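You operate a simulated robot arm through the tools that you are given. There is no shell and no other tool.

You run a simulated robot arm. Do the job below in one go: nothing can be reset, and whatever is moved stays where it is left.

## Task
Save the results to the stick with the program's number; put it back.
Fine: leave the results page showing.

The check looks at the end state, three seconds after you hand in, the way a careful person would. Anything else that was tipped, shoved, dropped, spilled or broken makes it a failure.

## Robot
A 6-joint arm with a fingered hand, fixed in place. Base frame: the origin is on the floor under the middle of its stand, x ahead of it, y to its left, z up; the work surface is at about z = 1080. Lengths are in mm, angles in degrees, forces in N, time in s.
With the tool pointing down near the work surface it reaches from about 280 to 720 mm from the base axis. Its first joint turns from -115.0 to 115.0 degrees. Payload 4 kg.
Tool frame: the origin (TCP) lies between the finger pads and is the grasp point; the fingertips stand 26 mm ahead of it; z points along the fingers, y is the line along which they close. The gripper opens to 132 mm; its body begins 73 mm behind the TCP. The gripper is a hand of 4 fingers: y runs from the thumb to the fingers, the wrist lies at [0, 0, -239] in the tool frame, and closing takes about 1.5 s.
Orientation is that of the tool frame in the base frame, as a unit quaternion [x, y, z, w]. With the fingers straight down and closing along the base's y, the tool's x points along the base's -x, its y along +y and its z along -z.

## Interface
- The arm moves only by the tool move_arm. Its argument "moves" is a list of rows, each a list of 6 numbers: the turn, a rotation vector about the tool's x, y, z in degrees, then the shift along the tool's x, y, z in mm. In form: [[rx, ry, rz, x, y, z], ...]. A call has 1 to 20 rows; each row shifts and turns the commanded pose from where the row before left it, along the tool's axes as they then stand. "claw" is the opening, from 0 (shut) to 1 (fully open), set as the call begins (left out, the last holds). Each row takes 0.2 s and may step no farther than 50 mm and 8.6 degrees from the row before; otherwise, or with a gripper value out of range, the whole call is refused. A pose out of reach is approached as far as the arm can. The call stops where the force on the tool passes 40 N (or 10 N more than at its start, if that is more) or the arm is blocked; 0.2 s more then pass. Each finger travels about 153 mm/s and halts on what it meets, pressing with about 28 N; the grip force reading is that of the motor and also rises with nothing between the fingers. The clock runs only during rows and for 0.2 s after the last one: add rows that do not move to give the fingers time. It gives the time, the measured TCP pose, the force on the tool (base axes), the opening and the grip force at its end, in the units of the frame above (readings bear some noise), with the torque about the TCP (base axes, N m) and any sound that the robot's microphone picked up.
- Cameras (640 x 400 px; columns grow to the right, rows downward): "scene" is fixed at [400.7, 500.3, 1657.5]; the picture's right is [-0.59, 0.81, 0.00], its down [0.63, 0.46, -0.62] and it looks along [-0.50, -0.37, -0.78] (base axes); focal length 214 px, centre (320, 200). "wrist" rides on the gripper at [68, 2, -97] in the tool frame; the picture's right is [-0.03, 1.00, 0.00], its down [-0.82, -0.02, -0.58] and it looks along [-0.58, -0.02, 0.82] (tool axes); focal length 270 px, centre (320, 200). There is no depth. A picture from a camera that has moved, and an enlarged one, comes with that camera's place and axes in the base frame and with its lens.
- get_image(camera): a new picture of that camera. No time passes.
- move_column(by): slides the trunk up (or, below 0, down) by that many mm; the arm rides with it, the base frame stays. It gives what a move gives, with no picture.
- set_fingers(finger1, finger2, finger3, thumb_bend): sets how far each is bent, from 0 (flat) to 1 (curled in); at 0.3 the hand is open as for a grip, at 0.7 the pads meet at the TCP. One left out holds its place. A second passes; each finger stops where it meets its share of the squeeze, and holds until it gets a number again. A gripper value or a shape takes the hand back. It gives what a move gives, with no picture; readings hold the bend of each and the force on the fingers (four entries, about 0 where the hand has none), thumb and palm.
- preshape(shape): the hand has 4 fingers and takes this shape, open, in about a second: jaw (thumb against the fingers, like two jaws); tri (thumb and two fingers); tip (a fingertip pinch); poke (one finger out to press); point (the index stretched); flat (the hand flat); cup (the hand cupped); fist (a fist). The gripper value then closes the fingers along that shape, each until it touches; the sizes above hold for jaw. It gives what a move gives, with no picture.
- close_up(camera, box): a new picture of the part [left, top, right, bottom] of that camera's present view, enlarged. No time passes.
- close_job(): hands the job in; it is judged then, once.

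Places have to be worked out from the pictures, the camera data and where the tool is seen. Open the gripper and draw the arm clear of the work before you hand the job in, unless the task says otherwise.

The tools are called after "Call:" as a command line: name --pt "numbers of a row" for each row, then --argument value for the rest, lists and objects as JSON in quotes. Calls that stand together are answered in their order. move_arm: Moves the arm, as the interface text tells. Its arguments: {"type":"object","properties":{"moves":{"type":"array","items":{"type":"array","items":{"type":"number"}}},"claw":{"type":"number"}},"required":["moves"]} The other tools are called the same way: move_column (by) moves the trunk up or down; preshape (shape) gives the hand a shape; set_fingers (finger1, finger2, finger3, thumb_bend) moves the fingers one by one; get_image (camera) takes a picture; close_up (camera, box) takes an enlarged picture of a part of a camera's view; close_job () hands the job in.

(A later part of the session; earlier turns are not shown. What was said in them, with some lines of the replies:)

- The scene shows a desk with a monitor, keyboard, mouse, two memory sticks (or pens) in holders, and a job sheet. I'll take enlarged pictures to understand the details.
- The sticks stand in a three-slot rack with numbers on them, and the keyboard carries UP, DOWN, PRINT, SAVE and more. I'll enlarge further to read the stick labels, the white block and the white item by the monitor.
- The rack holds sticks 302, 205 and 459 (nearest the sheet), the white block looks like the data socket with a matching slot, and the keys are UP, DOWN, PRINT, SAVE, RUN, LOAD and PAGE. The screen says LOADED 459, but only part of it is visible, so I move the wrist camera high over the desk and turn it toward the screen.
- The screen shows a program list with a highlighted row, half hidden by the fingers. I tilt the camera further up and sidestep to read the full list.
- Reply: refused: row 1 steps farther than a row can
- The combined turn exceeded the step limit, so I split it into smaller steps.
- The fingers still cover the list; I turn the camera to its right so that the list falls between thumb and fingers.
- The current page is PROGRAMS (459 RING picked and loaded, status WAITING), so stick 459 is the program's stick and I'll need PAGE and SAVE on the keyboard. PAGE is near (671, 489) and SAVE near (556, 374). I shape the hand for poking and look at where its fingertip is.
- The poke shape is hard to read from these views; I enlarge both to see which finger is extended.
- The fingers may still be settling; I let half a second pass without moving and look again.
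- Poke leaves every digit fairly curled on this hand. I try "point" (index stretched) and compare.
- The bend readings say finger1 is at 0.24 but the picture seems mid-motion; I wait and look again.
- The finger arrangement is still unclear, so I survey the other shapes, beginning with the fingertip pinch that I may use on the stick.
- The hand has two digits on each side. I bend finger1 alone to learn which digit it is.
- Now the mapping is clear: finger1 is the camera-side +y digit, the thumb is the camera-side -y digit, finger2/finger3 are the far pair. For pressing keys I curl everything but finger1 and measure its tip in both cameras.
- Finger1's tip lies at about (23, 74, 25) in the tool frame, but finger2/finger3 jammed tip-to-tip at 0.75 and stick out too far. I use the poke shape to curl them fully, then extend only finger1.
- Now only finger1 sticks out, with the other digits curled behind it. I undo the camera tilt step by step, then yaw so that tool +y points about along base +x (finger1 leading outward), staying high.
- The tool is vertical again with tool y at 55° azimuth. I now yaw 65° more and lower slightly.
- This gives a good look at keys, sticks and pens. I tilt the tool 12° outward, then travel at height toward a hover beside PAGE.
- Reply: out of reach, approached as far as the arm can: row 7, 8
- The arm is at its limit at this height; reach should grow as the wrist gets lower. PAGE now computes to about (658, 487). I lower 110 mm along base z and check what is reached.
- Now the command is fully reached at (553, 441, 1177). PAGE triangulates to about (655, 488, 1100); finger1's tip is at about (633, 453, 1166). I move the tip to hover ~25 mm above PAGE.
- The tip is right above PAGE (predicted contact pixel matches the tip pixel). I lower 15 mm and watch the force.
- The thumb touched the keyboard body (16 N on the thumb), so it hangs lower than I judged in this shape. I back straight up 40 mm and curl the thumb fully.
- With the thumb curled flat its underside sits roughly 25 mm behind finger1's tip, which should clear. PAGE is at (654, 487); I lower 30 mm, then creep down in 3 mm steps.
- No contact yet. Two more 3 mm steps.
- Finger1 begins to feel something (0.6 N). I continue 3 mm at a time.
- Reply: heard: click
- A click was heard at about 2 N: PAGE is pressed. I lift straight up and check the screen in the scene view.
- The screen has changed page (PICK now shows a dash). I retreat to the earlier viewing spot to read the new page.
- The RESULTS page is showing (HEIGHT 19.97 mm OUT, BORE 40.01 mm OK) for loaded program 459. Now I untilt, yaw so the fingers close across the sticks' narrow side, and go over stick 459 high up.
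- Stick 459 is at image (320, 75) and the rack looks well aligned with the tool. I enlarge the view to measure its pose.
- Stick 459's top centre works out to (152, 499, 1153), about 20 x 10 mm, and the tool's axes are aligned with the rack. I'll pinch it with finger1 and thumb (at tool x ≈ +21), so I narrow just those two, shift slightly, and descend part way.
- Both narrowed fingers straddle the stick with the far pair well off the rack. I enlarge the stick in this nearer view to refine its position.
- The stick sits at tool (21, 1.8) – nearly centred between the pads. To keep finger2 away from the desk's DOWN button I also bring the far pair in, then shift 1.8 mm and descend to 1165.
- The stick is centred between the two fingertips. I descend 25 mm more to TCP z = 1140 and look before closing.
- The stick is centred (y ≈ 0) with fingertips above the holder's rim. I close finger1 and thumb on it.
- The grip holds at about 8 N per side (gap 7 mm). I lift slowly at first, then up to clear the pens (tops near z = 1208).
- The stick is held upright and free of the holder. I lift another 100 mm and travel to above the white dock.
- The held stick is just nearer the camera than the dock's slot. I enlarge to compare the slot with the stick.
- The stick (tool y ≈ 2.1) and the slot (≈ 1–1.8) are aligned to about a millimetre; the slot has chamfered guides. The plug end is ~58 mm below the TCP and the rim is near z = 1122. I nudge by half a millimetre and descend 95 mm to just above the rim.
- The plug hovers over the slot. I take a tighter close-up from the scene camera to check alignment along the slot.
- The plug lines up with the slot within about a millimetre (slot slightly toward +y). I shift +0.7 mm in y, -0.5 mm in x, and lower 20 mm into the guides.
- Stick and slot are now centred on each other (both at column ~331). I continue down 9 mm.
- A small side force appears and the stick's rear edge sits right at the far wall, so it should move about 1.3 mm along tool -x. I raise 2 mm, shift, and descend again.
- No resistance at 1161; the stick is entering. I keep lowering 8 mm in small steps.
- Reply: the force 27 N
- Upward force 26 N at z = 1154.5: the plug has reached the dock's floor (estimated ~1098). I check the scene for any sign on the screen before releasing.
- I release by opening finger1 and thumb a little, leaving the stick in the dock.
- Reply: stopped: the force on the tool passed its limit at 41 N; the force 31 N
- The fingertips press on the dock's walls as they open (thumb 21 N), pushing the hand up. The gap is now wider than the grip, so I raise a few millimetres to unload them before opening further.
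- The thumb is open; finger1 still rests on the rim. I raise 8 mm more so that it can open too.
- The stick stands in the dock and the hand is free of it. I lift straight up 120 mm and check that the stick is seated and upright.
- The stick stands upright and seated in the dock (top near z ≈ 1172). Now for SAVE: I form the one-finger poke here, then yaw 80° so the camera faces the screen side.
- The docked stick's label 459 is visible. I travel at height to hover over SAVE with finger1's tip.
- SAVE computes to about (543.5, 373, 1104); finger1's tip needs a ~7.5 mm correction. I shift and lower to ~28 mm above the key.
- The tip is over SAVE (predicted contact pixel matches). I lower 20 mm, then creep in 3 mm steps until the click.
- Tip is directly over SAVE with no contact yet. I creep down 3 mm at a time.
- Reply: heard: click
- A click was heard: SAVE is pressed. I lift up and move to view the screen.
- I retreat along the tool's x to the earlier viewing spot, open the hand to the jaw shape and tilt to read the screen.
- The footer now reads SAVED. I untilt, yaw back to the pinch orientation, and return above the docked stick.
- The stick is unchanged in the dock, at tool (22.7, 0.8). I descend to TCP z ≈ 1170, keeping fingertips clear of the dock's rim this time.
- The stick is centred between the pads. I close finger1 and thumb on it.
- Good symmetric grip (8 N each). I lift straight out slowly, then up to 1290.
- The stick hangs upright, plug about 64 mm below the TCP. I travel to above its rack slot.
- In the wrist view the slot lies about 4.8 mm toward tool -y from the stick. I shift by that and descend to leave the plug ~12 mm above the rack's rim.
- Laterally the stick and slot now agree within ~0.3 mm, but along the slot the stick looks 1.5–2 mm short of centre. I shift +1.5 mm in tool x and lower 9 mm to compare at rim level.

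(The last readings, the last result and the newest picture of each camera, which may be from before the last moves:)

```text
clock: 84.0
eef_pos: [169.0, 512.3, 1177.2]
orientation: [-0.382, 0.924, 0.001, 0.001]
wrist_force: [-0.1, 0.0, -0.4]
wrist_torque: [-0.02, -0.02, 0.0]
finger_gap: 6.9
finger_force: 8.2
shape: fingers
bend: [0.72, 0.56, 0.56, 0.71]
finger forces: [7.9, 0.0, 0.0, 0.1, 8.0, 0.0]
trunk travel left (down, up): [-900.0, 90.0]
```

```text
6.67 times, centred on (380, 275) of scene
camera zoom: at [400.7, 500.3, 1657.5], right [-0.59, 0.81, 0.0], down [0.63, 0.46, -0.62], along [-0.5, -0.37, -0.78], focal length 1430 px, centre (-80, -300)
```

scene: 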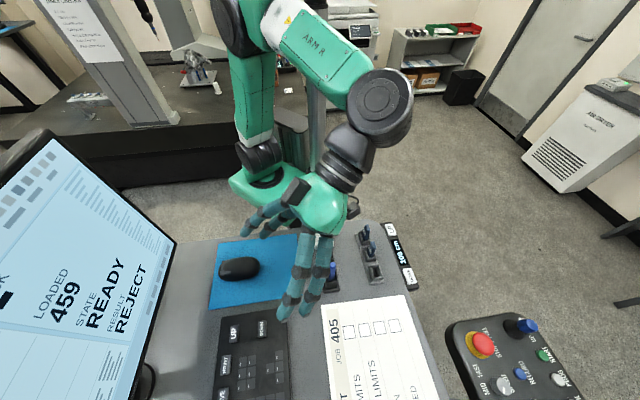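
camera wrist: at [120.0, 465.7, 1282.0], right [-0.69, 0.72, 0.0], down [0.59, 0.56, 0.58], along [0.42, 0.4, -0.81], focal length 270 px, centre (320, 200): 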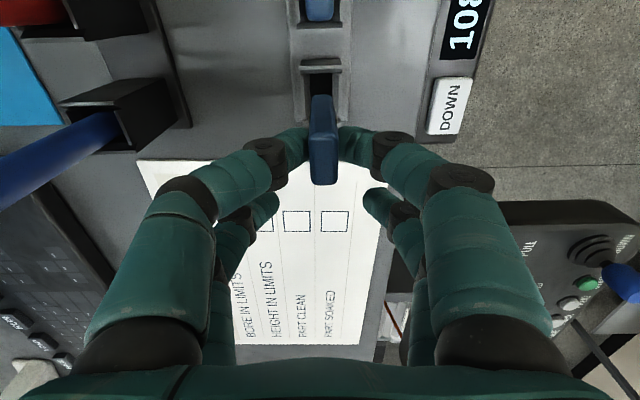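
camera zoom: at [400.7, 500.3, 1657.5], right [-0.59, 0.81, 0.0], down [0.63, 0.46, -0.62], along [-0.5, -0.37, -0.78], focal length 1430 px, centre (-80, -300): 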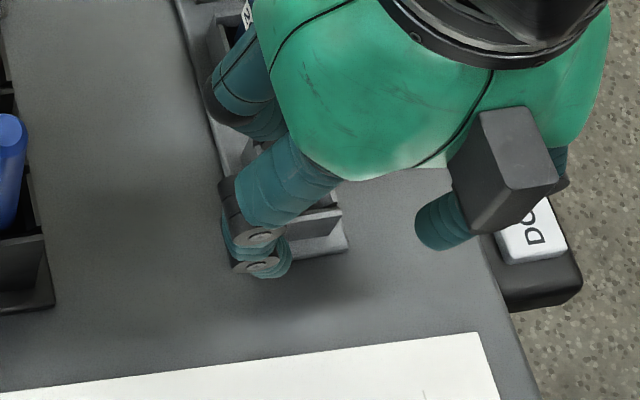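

Now the stick's end should fall within the slot both ways. I lower 9 mm and check force and alignment.

Call:
move_arm --pt "0 0 0 0 0 3" --pt "0 0 0 0 0 3" --pt "0 0 0 0 0 3" --pt "0 0 0 0 0 0"

Call:
close_up --camera "wrist" --box '[280, 50, 360, 150]'

```text
clock: 85.0
eef_pos: [168.8, 512.5, 1167.5]
orientation: [-0.383, 0.924, 0.002, 0.002]
wrist_force: [0.5, 0.4, -0.2]
wrist_torque: [-0.03, -0.01, 0.0]
finger_gap: 6.9
finger_force: 8.0
shape: fingers
bend: [0.72, 0.56, 0.56, 0.71]
finger forces: [7.9, 0.0, 0.1, 0.0, 8.0, 0.0]
trunk travel left (down, up): [-900.0, 90.0]
```

```text
4.00 times, centred on (320, 100) of wrist
camera zoom: at [118.4, 463.6, 1264.1], right [-0.69, 0.72, 0.0], down [0.59, 0.56, 0.58], along [0.42, 0.4, -0.81], focal length 1081 px, centre (320, 600)
```

zoom: 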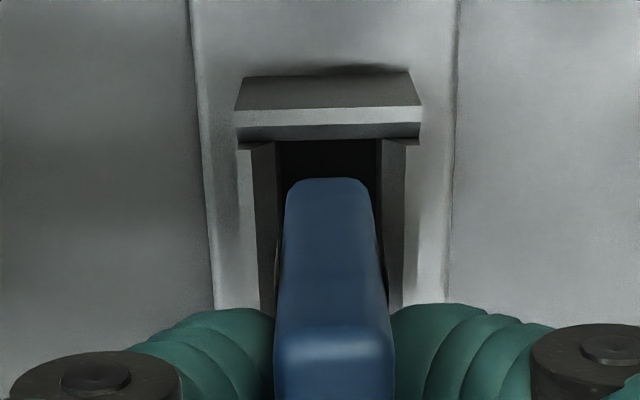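

Centred and free of force. I lower another 9 mm.

Call:
move_arm --pt "0 0 0 0 0 3" --pt "0 0 0 0 0 3" --pt "0 0 0 0 0 3" --pt "0 0 0 0 0 0"

Call:
close_up --camera "wrist" --box '[280, 50, 360, 150]'

```text
clock: 86.0
eef_pos: [168.6, 511.8, 1158.7]
orientation: [-0.383, 0.924, 0.001, 0.002]
wrist_force: [-0.6, -0.5, -0.6]
wrist_torque: [0.0, 0.01, -0.01]
finger_gap: 6.6
finger_force: 7.9
shape: fingers
bend: [0.72, 0.56, 0.56, 0.71]
finger forces: [8.1, 0.1, 0.1, 0.0, 8.0, 0.0]
trunk travel left (down, up): [-900.0, 90.0]
```

```text
4.00 times, centred on (320, 100) of wrist
camera zoom: at [118.6, 463.8, 1254.9], right [-0.69, 0.72, 0.0], down [0.59, 0.56, 0.58], along [0.42, 0.4, -0.81], focal length 1081 px, centre (320, 600)
```

zoom: 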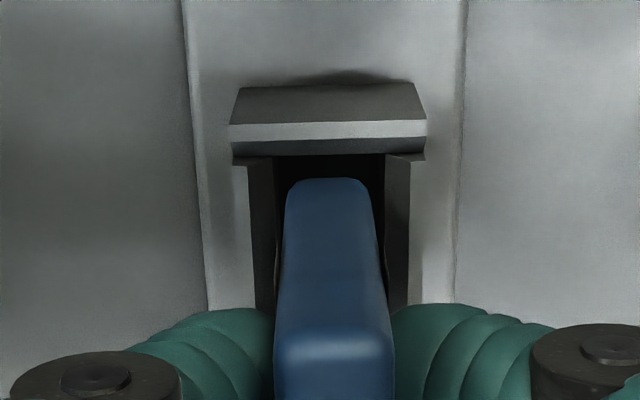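

Still no force, though the gap at the far end is about 2–3 mm, so I shift +1 mm in x and lower 6 mm more.

Call:
move_arm --pt "0 0 0 0.9 0.2 1" --pt "0 0 0 0 0 2" --pt "0 0 0 0 0 3" --pt "0 0 0 0 0 0"

Call:
close_up --camera "wrist" --box '[270, 50, 370, 175]'

Call:
close_up --camera "scene" --box '[350, 245, 410, 305]'

```text
clock: 87.0
eef_pos: [166.8, 511.7, 1153.7]
orientation: [-0.383, 0.924, 0.002, 0.003]
wrist_force: [0.3, 0.4, 0.3]
wrist_torque: [0.04, 0.02, 0.02]
finger_gap: 6.9
finger_force: 8.6
shape: fingers
bend: [0.72, 0.56, 0.56, 0.71]
finger forces: [8.0, 0.0, 0.1, 0.1, 8.0, 0.1]
trunk travel left (down, up): [-900.0, 90.0]
```

```text
3.20 times, centred on (320, 112) of wrist
camera zoom: at [117.7, 463.6, 1249.2], right [-0.69, 0.72, 0.0], down [0.59, 0.56, 0.58], along [0.42, 0.4, -0.81], focal length 865 px, centre (320, 480)
```

zoom: 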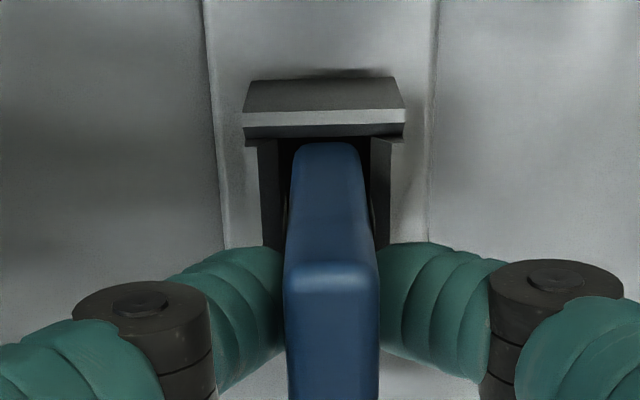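

```text
6.67 times, centred on (380, 275) of scene
camera zoom: at [400.7, 500.3, 1657.5], right [-0.59, 0.81, 0.0], down [0.63, 0.46, -0.62], along [-0.5, -0.37, -0.78], focal length 1430 px, centre (-80, -300)
```

zoom: 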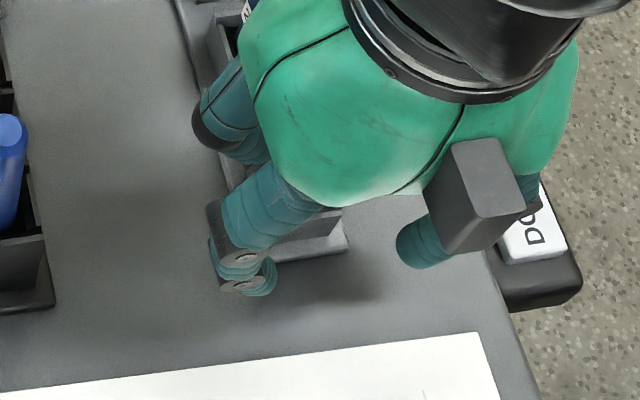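

Going in freely. I lower 6 mm more in 2 mm steps; floor contact is expected near TCP z ≈ 1146.

Call:
move_arm --pt "0 0 0 0 0 2" --pt "0 0 0 0 0 2" --pt "0 0 0 0 0 2" --pt "0 0 0 0 0 0"

Call:
get_image --camera "wrist"

```text
clock: 88.0
eef_pos: [166.4, 512.3, 1147.2]
orientation: [-0.382, 0.924, 0.002, 0.002]
wrist_force: [0.6, 0.4, 2.5]
wrist_torque: [-0.02, 0.02, 0.0]
finger_gap: 6.9
finger_force: 9.2
shape: fingers
bend: [0.72, 0.56, 0.56, 0.71]
finger forces: [8.7, 0.0, 0.0, 0.0, 8.6, 0.0]
trunk travel left (down, up): [-900.0, 90.0]
```

```text
taken
camera wrist: at [117.6, 463.5, 1243.2], right [-0.69, 0.72, 0.0], down [0.59, 0.56, 0.58], along [0.42, 0.4, -0.81], focal length 270 px, centre (320, 200)
```

wrist: 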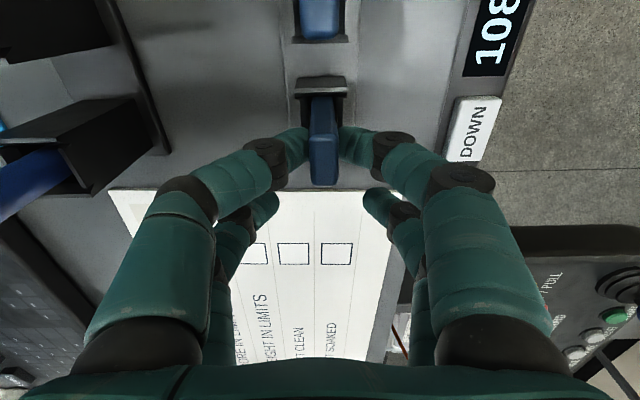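

Light floor contact (2.5 N) at z = 1147, right where seating is expected. I open finger1 and thumb to release.

Call:
set_fingers --finger1 0.57 --thumb_bend 0.57

Call:
get_image --camera "wrist"

```text
clock: 89.0
eef_pos: [168.0, 512.3, 1147.3]
orientation: [-0.382, 0.924, 0.001, 0.001]
wrist_force: [-0.2, 0.0, -0.1]
wrist_torque: [0.0, 0.01, -0.01]
finger_gap: 45.1
finger_force: 0.0
shape: fingers
bend: [0.56, 0.56, 0.56, 0.56]
finger forces: [0.0, 0.0, 0.1, 0.0, 0.1, 0.1]
trunk travel left (down, up): [-900.0, 90.0]
```

```text
taken
camera wrist: at [117.6, 463.6, 1243.0], right [-0.69, 0.72, 0.0], down [0.59, 0.56, 0.58], along [0.42, 0.4, -0.81], focal length 270 px, centre (320, 200)
```

wrist: 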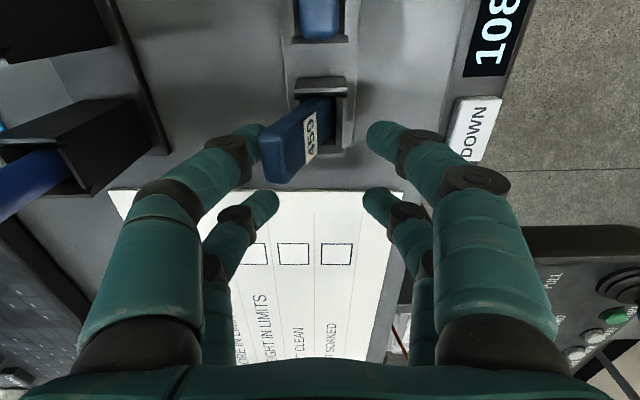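

The stick leans toward the thumb after release, so it may not be fully in. I look closely before doing anything else.

Call:
close_up --camera "wrist" --box '[240, 60, 400, 200]'

Call:
close_up --camera "scene" --box '[345, 215, 405, 290]'

```text
2.86 times, centred on (320, 130) of wrist
camera zoom: at [117.6, 463.6, 1243.0], right [-0.69, 0.72, 0.0], down [0.59, 0.56, 0.58], along [0.42, 0.4, -0.81], focal length 772 px, centre (320, 400)
```

zoom: 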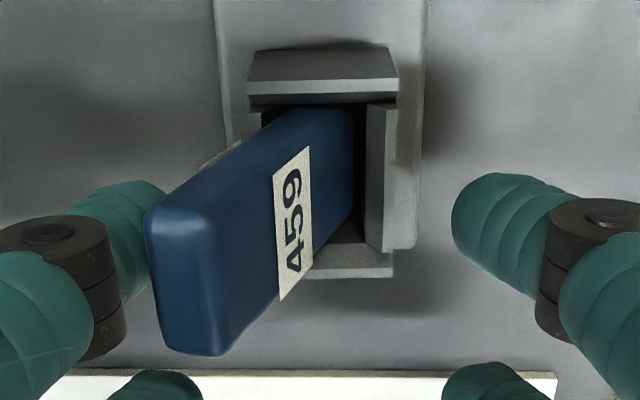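

```text
5.33 times, centred on (375, 252) of scene
camera zoom: at [400.7, 500.3, 1657.5], right [-0.59, 0.81, 0.0], down [0.63, 0.46, -0.62], along [-0.5, -0.37, -0.78], focal length 1144 px, centre (27, -80)
```

zoom: 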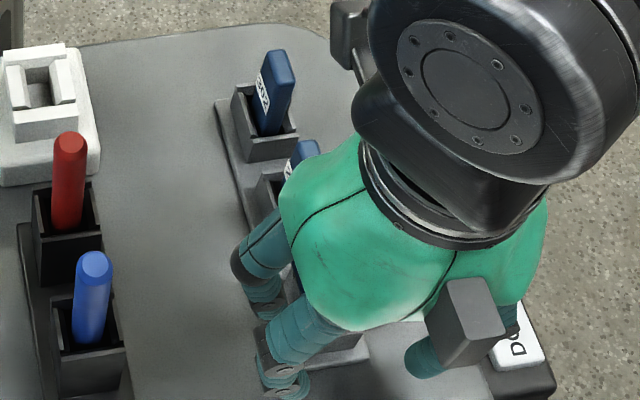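

The stick's depth is right (top back at ~1153) but it toppled toward the thumb against the slot wall on release. I close the two digits again to bring it upright.

Call:
set_fingers --finger1 0.75 --thumb_bend 0.75

Call:
close_up --camera "wrist" --box '[240, 60, 400, 200]'

```text
clock: 90.0
eef_pos: [166.7, 511.9, 1146.3]
orientation: [-0.383, 0.924, 0.002, 0.001]
wrist_force: [0.2, -0.2, 0.3]
wrist_torque: [0.04, 0.0, -0.01]
finger_gap: 6.8
finger_force: 8.4
shape: fingers
bend: [0.71, 0.56, 0.56, 0.71]
finger forces: [8.1, 0.0, 0.0, 0.0, 7.9, 0.0]
trunk travel left (down, up): [-900.0, 90.0]
```

```text
2.86 times, centred on (320, 130) of wrist
camera zoom: at [117.6, 463.6, 1243.0], right [-0.69, 0.72, 0.0], down [0.59, 0.56, 0.58], along [0.42, 0.4, -0.81], focal length 772 px, centre (320, 400)
```

zoom: 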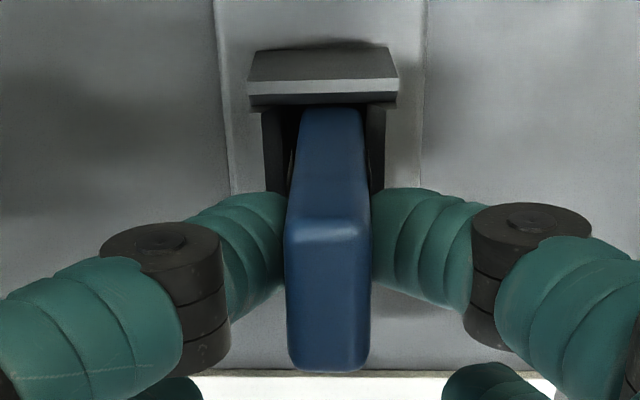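

Upright again in the grip. I enlarge to measure its remaining tilt so that it can stand by itself on release.

Call:
close_up --camera "wrist" --box '[290, 80, 350, 140]'

Call:
close_up --camera "wrist" --box '[290, 130, 350, 200]'

```text
6.67 times, centred on (320, 110) of wrist
camera zoom: at [117.6, 463.6, 1243.0], right [-0.69, 0.72, 0.0], down [0.59, 0.56, 0.58], along [0.42, 0.4, -0.81], focal length 1802 px, centre (320, 800)
```

zoom: 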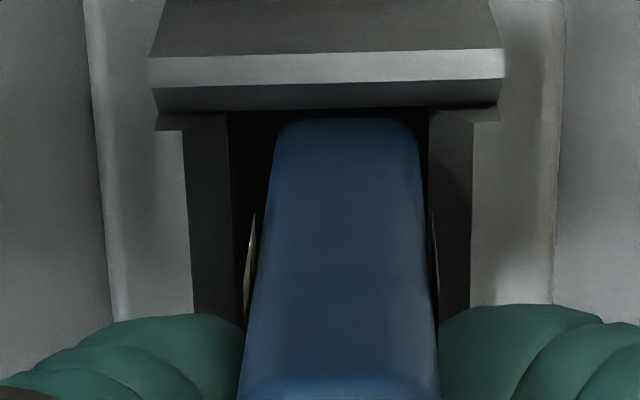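

```text
5.71 times, centred on (320, 165) of wrist
camera zoom: at [117.6, 463.6, 1243.0], right [-0.69, 0.72, 0.0], down [0.59, 0.56, 0.58], along [0.42, 0.4, -0.81], focal length 1544 px, centre (320, 400)
```

zoom: 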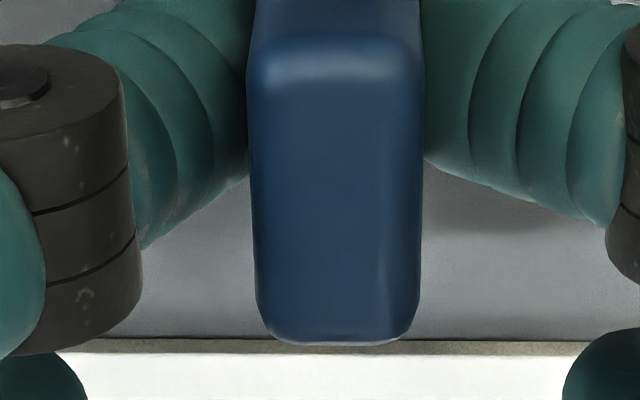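

The stick's top leans about 1.1° toward the thumb and its foot is ~1.3 mm off the slot's centre. I lift 1 mm, rotate 1.1° about tool x, nudge -0.4 mm in y, and set it down again.

Call:
move_arm --pt "0 0 0 0 0 -1.5" --pt "1.1 0 0 0 -0.4 0" --pt "0 0 0 0 0 1" --pt "0 0 0 0 0 0.8" --pt "0 0 0 0 0 0"

Call:
close_up --camera "wrist" --box '[290, 80, 350, 140]'

```text
clock: 91.2
eef_pos: [167.7, 511.9, 1146.6]
orientation: [-0.383, 0.924, -0.007, 0.005]
wrist_force: [0.4, 0.3, -0.9]
wrist_torque: [0.03, 0.01, -0.03]
finger_gap: 7.0
finger_force: 7.9
shape: fingers
bend: [0.71, 0.56, 0.56, 0.71]
finger forces: [8.0, 0.0, 0.0, 0.0, 8.0, 0.1]
trunk travel left (down, up): [-900.0, 90.0]
```

```text
6.67 times, centred on (320, 110) of wrist
camera zoom: at [116.4, 464.4, 1242.6], right [-0.69, 0.72, -0.02], down [0.58, 0.57, 0.58], along [0.43, 0.39, -0.81], focal length 1802 px, centre (320, 800)
```

zoom: 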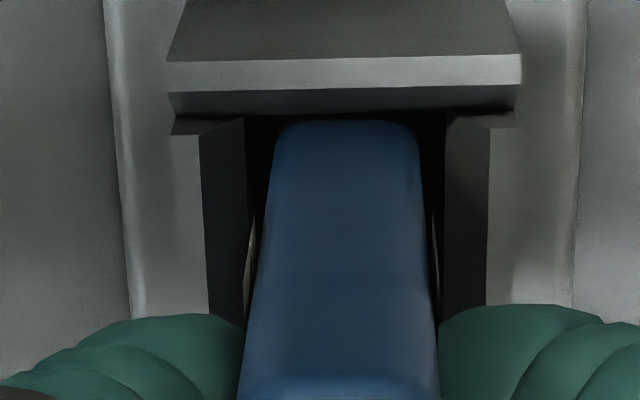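

The stick is now centred in the slot and vertical. I ease the grip open just slightly so that the pads act as guides.

Call:
set_fingers --finger1 0.675 --thumb_bend 0.675

Call:
close_up --camera "wrist" --box '[270, 80, 370, 200]'

```text
clock: 92.2
eef_pos: [166.5, 511.9, 1145.9]
orientation: [-0.383, 0.924, -0.007, 0.005]
wrist_force: [0.8, -0.3, -0.4]
wrist_torque: [0.0, 0.01, -0.01]
finger_gap: 11.1
finger_force: 0.2
shape: fingers
bend: [0.67, 0.56, 0.56, 0.67]
finger forces: [0.4, 0.0, 0.0, 0.2, 0.3, 0.1]
trunk travel left (down, up): [-900.0, 90.0]
```

```text
3.33 times, centred on (320, 140) of wrist
camera zoom: at [116.4, 464.4, 1242.6], right [-0.69, 0.72, -0.02], down [0.58, 0.57, 0.58], along [0.43, 0.39, -0.81], focal length 901 px, centre (320, 400)
```

zoom: 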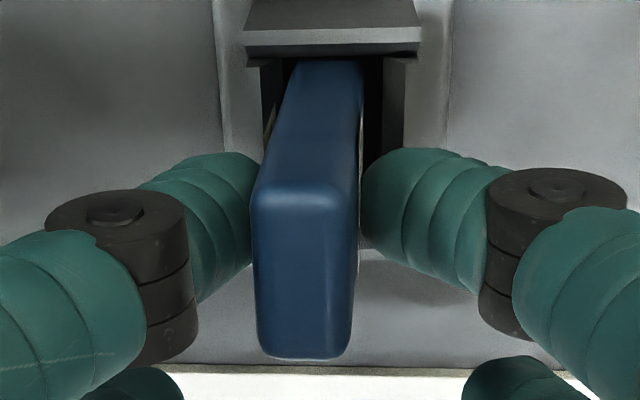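

The stick is lightly pinched and slightly tilted, probably not yet resting on the floor. I re-grip, lower to light floor contact, and will then open in finer steps.

Call:
set_fingers --finger1 0.75 --thumb_bend 0.75

Call:
move_arm --pt "0 0 0 0 0 0.7" --pt "0 0 0 0 0 0.7" --pt "0 0 0 0 0 0"

Call:
close_up --camera "wrist" --box '[270, 80, 370, 200]'

```text
clock: 93.2
eef_pos: [167.7, 510.7, 1145.6]
orientation: [-0.383, 0.924, -0.007, 0.005]
wrist_force: [1.0, 0.2, -0.2]
wrist_torque: [0.04, -0.01, -0.03]
finger_gap: 6.8
finger_force: 7.8
shape: fingers
bend: [0.71, 0.56, 0.56, 0.71]
finger forces: [8.0, 0.0, 0.0, 0.1, 7.9, 0.0]
trunk travel left (down, up): [-900.0, 90.0]
```

```text
clock: 94.0
eef_pos: [168.5, 511.2, 1145.4]
orientation: [-0.382, 0.924, -0.007, 0.005]
wrist_force: [0.3, -0.3, 0.7]
wrist_torque: [0.0, 0.01, -0.01]
finger_gap: 6.9
finger_force: 7.5
shape: fingers
bend: [0.71, 0.56, 0.56, 0.71]
finger forces: [7.9, 0.0, 0.1, 0.1, 8.1, 0.1]
trunk travel left (down, up): [-900.0, 90.0]
```

```text
3.33 times, centred on (320, 140) of wrist
camera zoom: at [116.7, 464.3, 1241.1], right [-0.69, 0.72, -0.02], down [0.58, 0.57, 0.58], along [0.43, 0.39, -0.81], focal length 901 px, centre (320, 400)
```

zoom: 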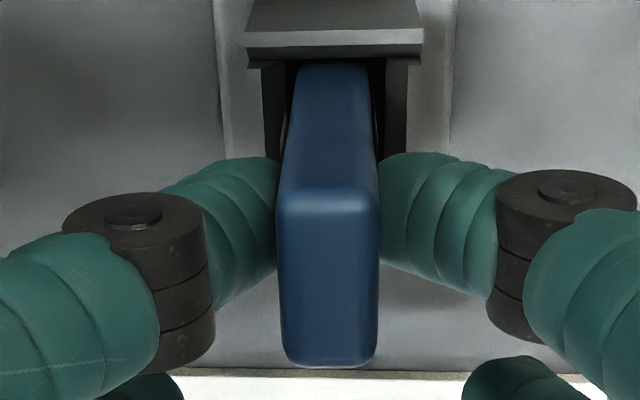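

Vertical and centred; floor contact not yet felt. I lower another 1.5 mm in small steps.

Call:
move_arm --pt "0 0 0 0 0 0.8" --pt "0 0 0 0 0 0.8" --pt "0 0 0 0 0 0"

```text
clock: 94.8
eef_pos: [168.7, 512.0, 1144.4]
orientation: [-0.382, 0.924, -0.007, 0.005]
wrist_force: [0.1, -0.2, 2.4]
wrist_torque: [-0.04, 0.01, -0.01]
finger_gap: 7.0
finger_force: 8.7
shape: fingers
bend: [0.72, 0.56, 0.56, 0.71]
finger forces: [8.5, 0.0, 0.0, 0.0, 8.4, 0.1]
trunk travel left (down, up): [-900.0, 90.0]
```

Contact 2.4 N. I press slightly further to make sure that it is the floor and the stick is fully down.

Call:
move_arm --pt "0 0 0 0 0 0.8" --pt "0 0 0 0 0 0.8" --pt "0 0 0 0 0 0"

Call:
close_up --camera "wrist" --box '[270, 80, 370, 200]'

```text
clock: 95.5
eef_pos: [168.4, 510.9, 1141.5]
orientation: [-0.382, 0.924, -0.006, 0.005]
wrist_force: [1.5, 1.5, 9.5]
wrist_torque: [-0.1, 0.11, 0.02]
finger_gap: 6.7
finger_force: 10.0
shape: fingers
bend: [0.72, 0.56, 0.56, 0.72]
finger forces: [10.1, 0.0, 0.1, 0.1, 10.2, 0.0]
trunk travel left (down, up): [-900.0, 90.0]
```

```text
3.33 times, centred on (320, 140) of wrist
camera zoom: at [117.0, 464.0, 1238.7], right [-0.69, 0.72, -0.02], down [0.58, 0.57, 0.58], along [0.43, 0.39, -0.81], focal length 901 px, centre (320, 400)
```

zoom: 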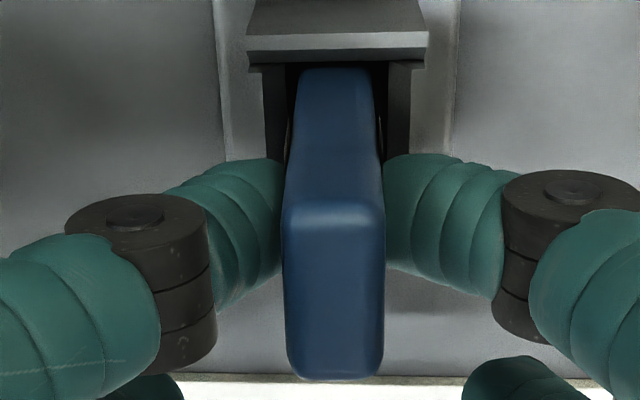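

The floor is solid (9.5 N), with a slight push from the far wall. I relieve the preload: up 1 mm and 0.6 mm away from that wall, then open a first tiny step.

Call:
move_arm --pt "0 0 0 -0.6 0 -0.7" --pt "0 0 0 0 0 -0.4" --pt "0 0 0 0 0 0"

Call:
set_fingers --finger1 0.7 --thumb_bend 0.7

Call:
close_up --camera "wrist" --box '[270, 80, 370, 200]'

```text
clock: 96.3
eef_pos: [167.3, 511.3, 1142.7]
orientation: [-0.383, 0.924, -0.007, 0.004]
wrist_force: [0.5, 0.4, 4.6]
wrist_torque: [-0.05, 0.07, 0.0]
finger_gap: 6.9
finger_force: 9.8
shape: fingers
bend: [0.72, 0.56, 0.56, 0.72]
finger forces: [9.6, 0.1, 0.0, 0.0, 9.8, 0.0]
trunk travel left (down, up): [-900.0, 90.0]
```

```text
clock: 97.3
eef_pos: [167.2, 511.7, 1142.6]
orientation: [-0.382, 0.924, -0.008, 0.004]
wrist_force: [-0.2, -0.4, 1.0]
wrist_torque: [-0.01, -0.02, -0.01]
finger_gap: 6.4
finger_force: 1.4
shape: fingers
bend: [0.68, 0.56, 0.56, 0.69]
finger forces: [1.8, 0.1, 0.1, 0.1, 1.7, 0.1]
trunk travel left (down, up): [-900.0, 90.0]
```

```text
3.33 times, centred on (320, 140) of wrist
camera zoom: at [117.2, 464.9, 1239.1], right [-0.69, 0.72, -0.02], down [0.58, 0.57, 0.58], along [0.43, 0.39, -0.81], focal length 901 px, centre (320, 400)
```

zoom: 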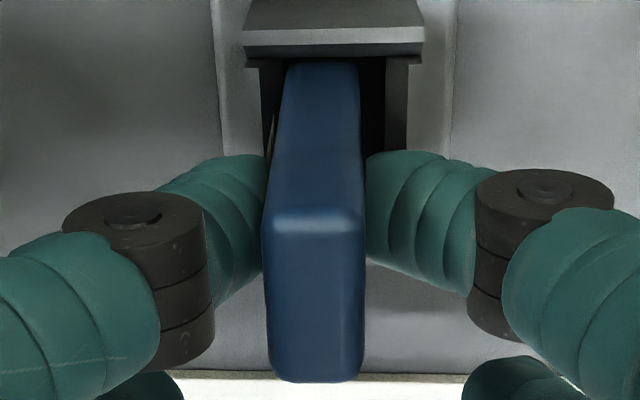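

I see the cause: at equal commands finger1 reaches farther and pushes the stick ~2 mm toward the thumb as they open. It now stands vertical under a light 1.7 N pinch, so I open asymmetrically by a hair, matching each digit's own contact bend.

Call:
set_fingers --finger1 0.678 --thumb_bend 0.69

Call:
close_up --camera "wrist" --box '[270, 80, 370, 200]'

```text
clock: 98.3
eef_pos: [167.6, 510.7, 1142.9]
orientation: [-0.383, 0.924, -0.007, 0.006]
wrist_force: [-0.2, -0.8, 0.5]
wrist_torque: [-0.03, -0.01, -0.02]
finger_gap: 8.0
finger_force: 0.5
shape: fingers
bend: [0.67, 0.56, 0.56, 0.69]
finger forces: [0.5, 0.0, 0.0, 0.1, 0.5, 0.0]
trunk travel left (down, up): [-900.0, 90.0]
```

```text
3.33 times, centred on (320, 140) of wrist
camera zoom: at [117.2, 464.8, 1239.2], right [-0.69, 0.72, -0.02], down [0.58, 0.57, 0.58], along [0.43, 0.39, -0.81], focal length 901 px, centre (320, 400)
```

zoom: 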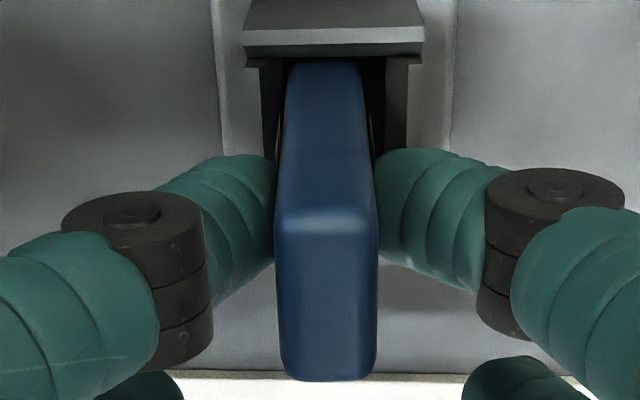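

Nearly vertical with only 0.5 N on each side. I open another small step.

Call:
set_fingers --finger1 0.667 --thumb_bend 0.68

Call:
close_up --camera "wrist" --box '[270, 80, 370, 200]'

```text
clock: 99.3
eef_pos: [168.2, 510.8, 1143.5]
orientation: [-0.383, 0.924, -0.007, 0.006]
wrist_force: [0.3, 0.2, 0.3]
wrist_torque: [0.01, -0.04, 0.01]
finger_gap: 10.1
finger_force: 0.0
shape: fingers
bend: [0.66, 0.56, 0.56, 0.68]
finger forces: [0.0, 0.0, 0.0, 0.0, 0.1, 0.0]
trunk travel left (down, up): [-900.0, 90.0]
```

```text
3.33 times, centred on (320, 140) of wrist
camera zoom: at [117.2, 464.9, 1239.1], right [-0.69, 0.72, -0.02], down [0.58, 0.57, 0.58], along [0.43, 0.39, -0.81], focal length 901 px, centre (320, 400)
```

zoom: 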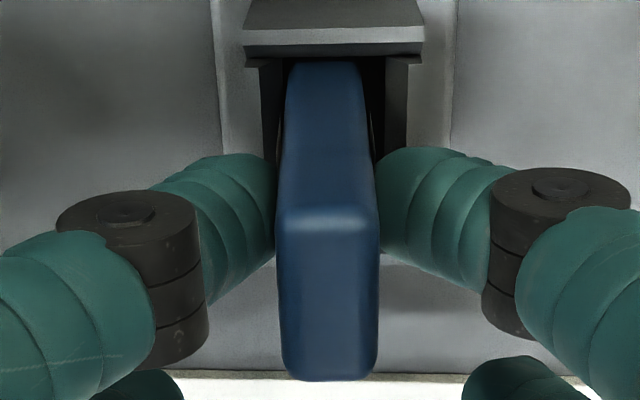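

Forces are zero and the stick stands by itself, upright. I open a little more and check that it stays.

Call:
set_fingers --finger1 0.64 --thumb_bend 0.65

Call:
close_up --camera "wrist" --box '[270, 80, 370, 200]'

```text
clock: 100.3
eef_pos: [167.1, 510.3, 1142.4]
orientation: [-0.383, 0.924, -0.007, 0.005]
wrist_force: [0.4, 0.2, 0.0]
wrist_torque: [0.02, 0.01, -0.03]
finger_gap: 17.5
finger_force: 0.1
shape: fingers
bend: [0.64, 0.56, 0.56, 0.65]
finger forces: [0.1, 0.1, 0.0, 0.0, 0.1, 0.0]
trunk travel left (down, up): [-900.0, 90.0]
```

```text
3.33 times, centred on (320, 140) of wrist
camera zoom: at [117.2, 464.9, 1239.1], right [-0.69, 0.72, -0.02], down [0.58, 0.57, 0.58], along [0.43, 0.39, -0.81], focal length 901 px, centre (320, 400)
```

zoom: 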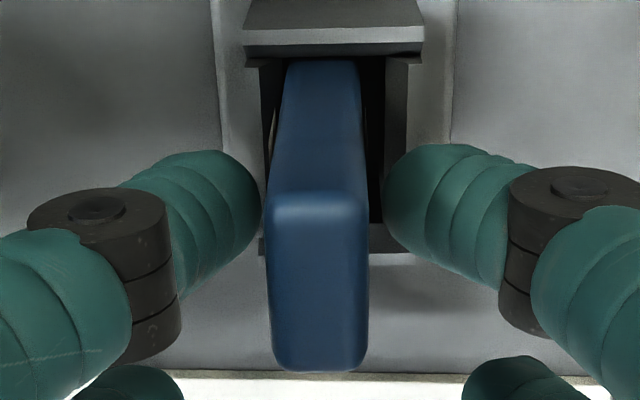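

The stick stands free and vertical with gaps on both sides. I open the two digits wide and check again.

Call:
set_fingers --finger1 0.57 --thumb_bend 0.57

Call:
close_up --camera "wrist" --box '[240, 60, 400, 200]'

```text
clock: 101.3
eef_pos: [169.1, 509.9, 1142.8]
orientation: [-0.383, 0.924, -0.008, 0.005]
wrist_force: [0.5, 0.7, 0.2]
wrist_torque: [0.02, 0.01, 0.0]
finger_gap: 45.2
finger_force: 0.1
shape: fingers
bend: [0.56, 0.56, 0.56, 0.56]
finger forces: [0.1, 0.0, 0.1, 0.1, 0.0, 0.1]
trunk travel left (down, up): [-900.0, 90.0]
```

```text
2.86 times, centred on (320, 130) of wrist
camera zoom: at [117.2, 464.9, 1239.1], right [-0.69, 0.72, -0.02], down [0.58, 0.57, 0.58], along [0.43, 0.39, -0.81], focal length 772 px, centre (320, 400)
```

zoom: 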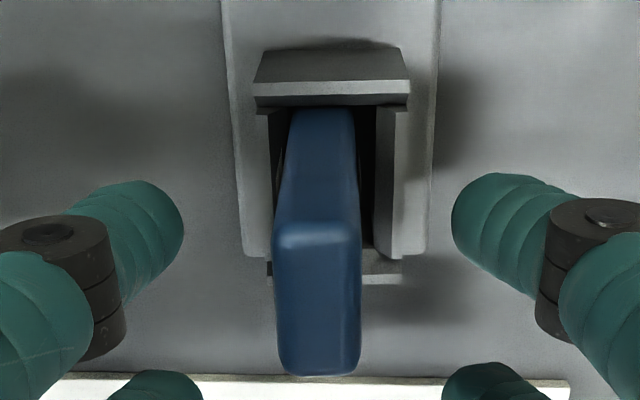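

It stays upright. I raise the hand straight up and away, then inspect the rack.

Call:
move_arm --pt "0 0 0 0 0 -10" --pt "0 0 0 0 0 -15" --pt "0 0 0 0 0 -25" --pt "0 0 0 0 0 -40" --pt "0 0 0 0 0 -40" --pt "0 0 0 0 0 -30"

Call:
get_image --camera "wrist"

Call:
close_up --camera "scene" --box '[340, 215, 400, 290]'

```text
clock: 102.8
eef_pos: [166.1, 512.8, 1304.1]
orientation: [-0.383, 0.924, -0.007, 0.004]
wrist_force: [-0.7, 0.0, 0.6]
wrist_torque: [-0.02, 0.03, 0.0]
finger_gap: 45.2
finger_force: 0.1
shape: fingers
bend: [0.56, 0.56, 0.56, 0.56]
finger forces: [0.0, 0.0, 0.0, 0.0, 0.1, 0.0]
trunk travel left (down, up): [-900.0, 90.0]
```

```text
taken
camera wrist: at [114.0, 465.9, 1399.3], right [-0.69, 0.72, -0.02], down [0.58, 0.57, 0.58], along [0.43, 0.39, -0.81], focal length 270 px, centre (320, 200)
```

wrist: 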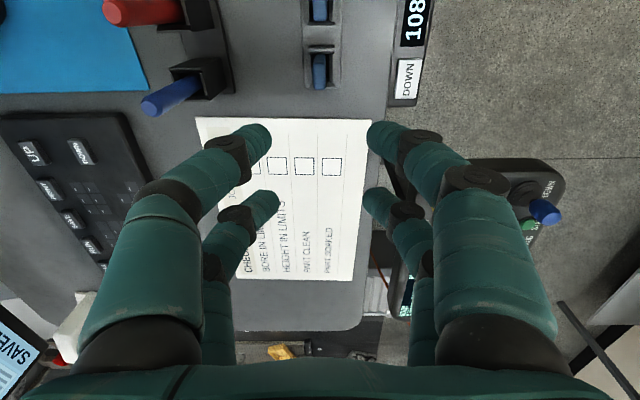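

```text
5.33 times, centred on (370, 252) of scene
camera zoom: at [400.7, 500.3, 1657.5], right [-0.59, 0.81, 0.0], down [0.63, 0.46, -0.62], along [-0.5, -0.37, -0.78], focal length 1144 px, centre (53, -80)
```

zoom: 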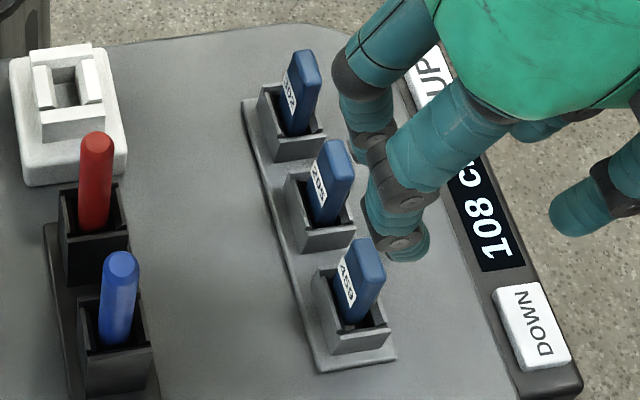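

Stick 459 stands upright in its own slot like its neighbours and the screen corner shows SAVED. I retract to roughly the starting pose with the hand open, then check the whole scene.

Call:
move_arm --pt "0 0 0 0 0 -40" --pt "0 0 0 0 0 -40" --pt "-1.1 0 8 20 -35 -5" --pt "0 0 8 20 -35 -5" --pt "0 0 8 25 -35 0" --pt "0 0 8 25 -35 0" --pt "0 0 8 25 -30 0" --pt "0 0 5 25 -20 0"

Call:
preshape --shape "jaw"

Call:
get_image --camera "scene"

Call:
get_image --camera "wrist"

Call:
close_up --camera "scene" --box '[290, 210, 430, 300]'

Call:
close_up --camera "scene" --box '[200, 290, 450, 400]'

```text
clock: 104.5
eef_pos: [122.1, 292.5, 1392.7]
orientation: [0.0, 1.0, 0.003, 0.002]
wrist_force: [0.1, -0.1, -0.6]
wrist_torque: [0.02, 0.01, 0.0]
finger_gap: 45.5
finger_force: 0.0
shape: fingers
bend: [0.56, 0.56, 0.56, 0.56]
finger forces: [0.0, 0.0, 0.0, 0.0, 0.0, 0.0]
trunk travel left (down, up): [-900.0, 90.0]
```

```text
clock: 105.5
eef_pos: [122.9, 293.2, 1391.6]
orientation: [0.001, 1.0, 0.003, 0.001]
wrist_force: [0.3, 1.0, 0.3]
wrist_torque: [-0.03, 0.01, 0.01]
finger_gap: 131.8
finger_force: 0.1
shape: jaw
bend: [0.3, 0.3, 0.3, 0.3]
finger forces: [0.0, 0.0, 0.0, 0.1, 0.0, 0.0]
trunk travel left (down, up): [-900.0, 90.0]
```

```text
taken
```

scene: 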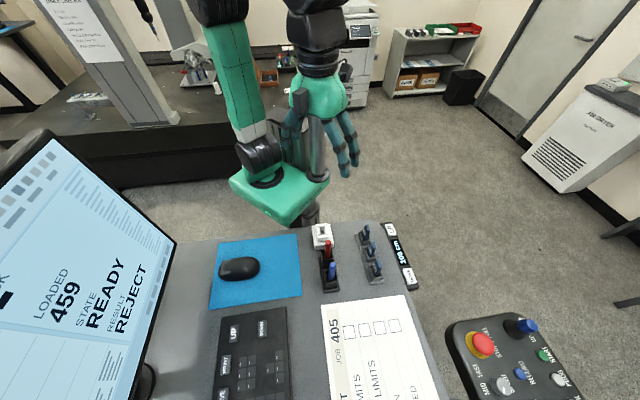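

```text
taken
camera wrist: at [55.3, 294.8, 1488.6], right [0.02, 1.0, 0.01], down [0.81, -0.02, 0.58], along [0.58, -0.01, -0.81], focal length 270 px, centre (320, 200)
```

wrist: 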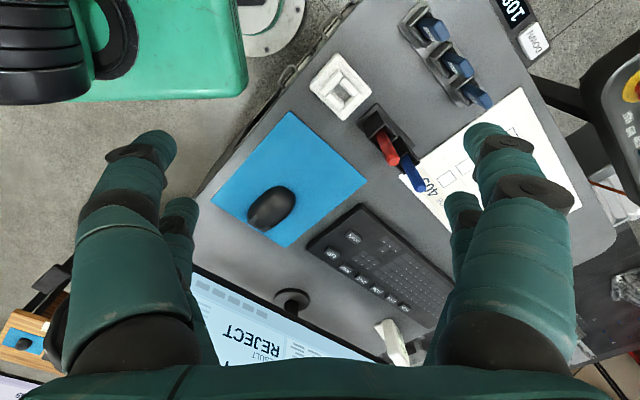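

```text
4.44 times, centred on (360, 255) of scene
camera zoom: at [400.7, 500.3, 1657.5], right [-0.59, 0.81, 0.0], down [0.63, 0.46, -0.62], along [-0.5, -0.37, -0.78], focal length 953 px, centre (142, -44)
```

zoom: 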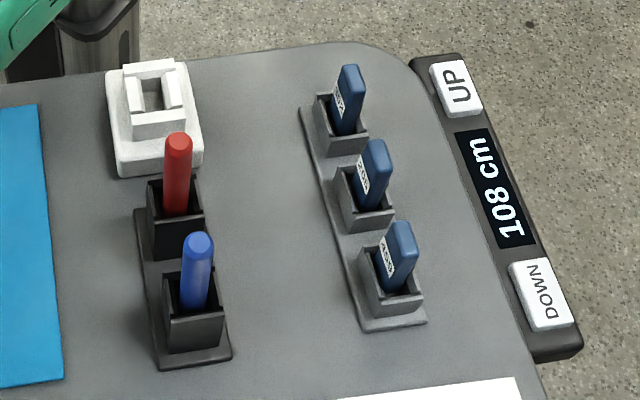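

```text
2.56 times, centred on (325, 345) of scene
camera zoom: at [400.7, 500.3, 1657.5], right [-0.59, 0.81, 0.0], down [0.63, 0.46, -0.62], along [-0.5, -0.37, -0.78], focal length 549 px, centre (307, -171)
```

zoom: 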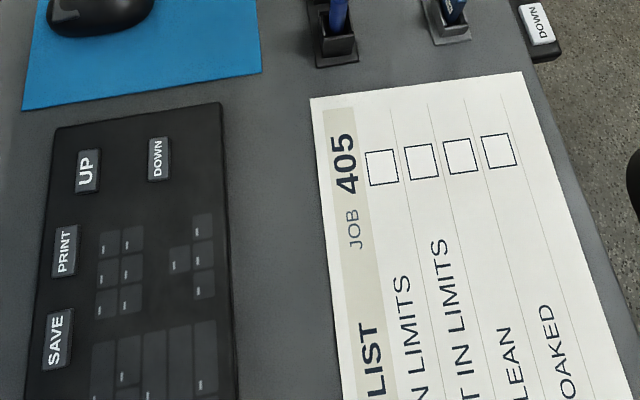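

Everything matches the starting view: the dock is empty, pens, keyboard, mouse and sheet are unmoved, stick 459 is upright in its slot, and the results page shows with SAVED. The hand is open and clear, so I hand in the job.

Call:
close_job

```text
The job is handed in.
```

The results for program 459 are saved to stick 459, and the stick is back upright in its own slot in the rack. The screen's footer read SAVED after I pressed SAVE, and I left the results page showing, as you allowed.

- **Which stick:** I went by the program shown as loaded on the screen (459), not the 405 on the job sheet. The other two sticks are 302 and 205.
- **Keyboard contact:** while I was lining up on PAGE, the thumb briefly pressed on the keyboard body with about 16 N. No key clicked, and the keyboard had not moved in the final views.
- **Dock contact:** while letting go of the stick in the dock, the fingers pushed on its walls and the arm stopped at 41 N. The dock had not moved in the final views.
- **Putting it back:** the stick leaned over in its slot on the first release. I gripped it again, stood it up and let go in small steps, and it stayed upright.

In the final pictures the dock is empty and everything else in view looks as it did at the start. The hand is open and clear of the desk, and the job is handed in.
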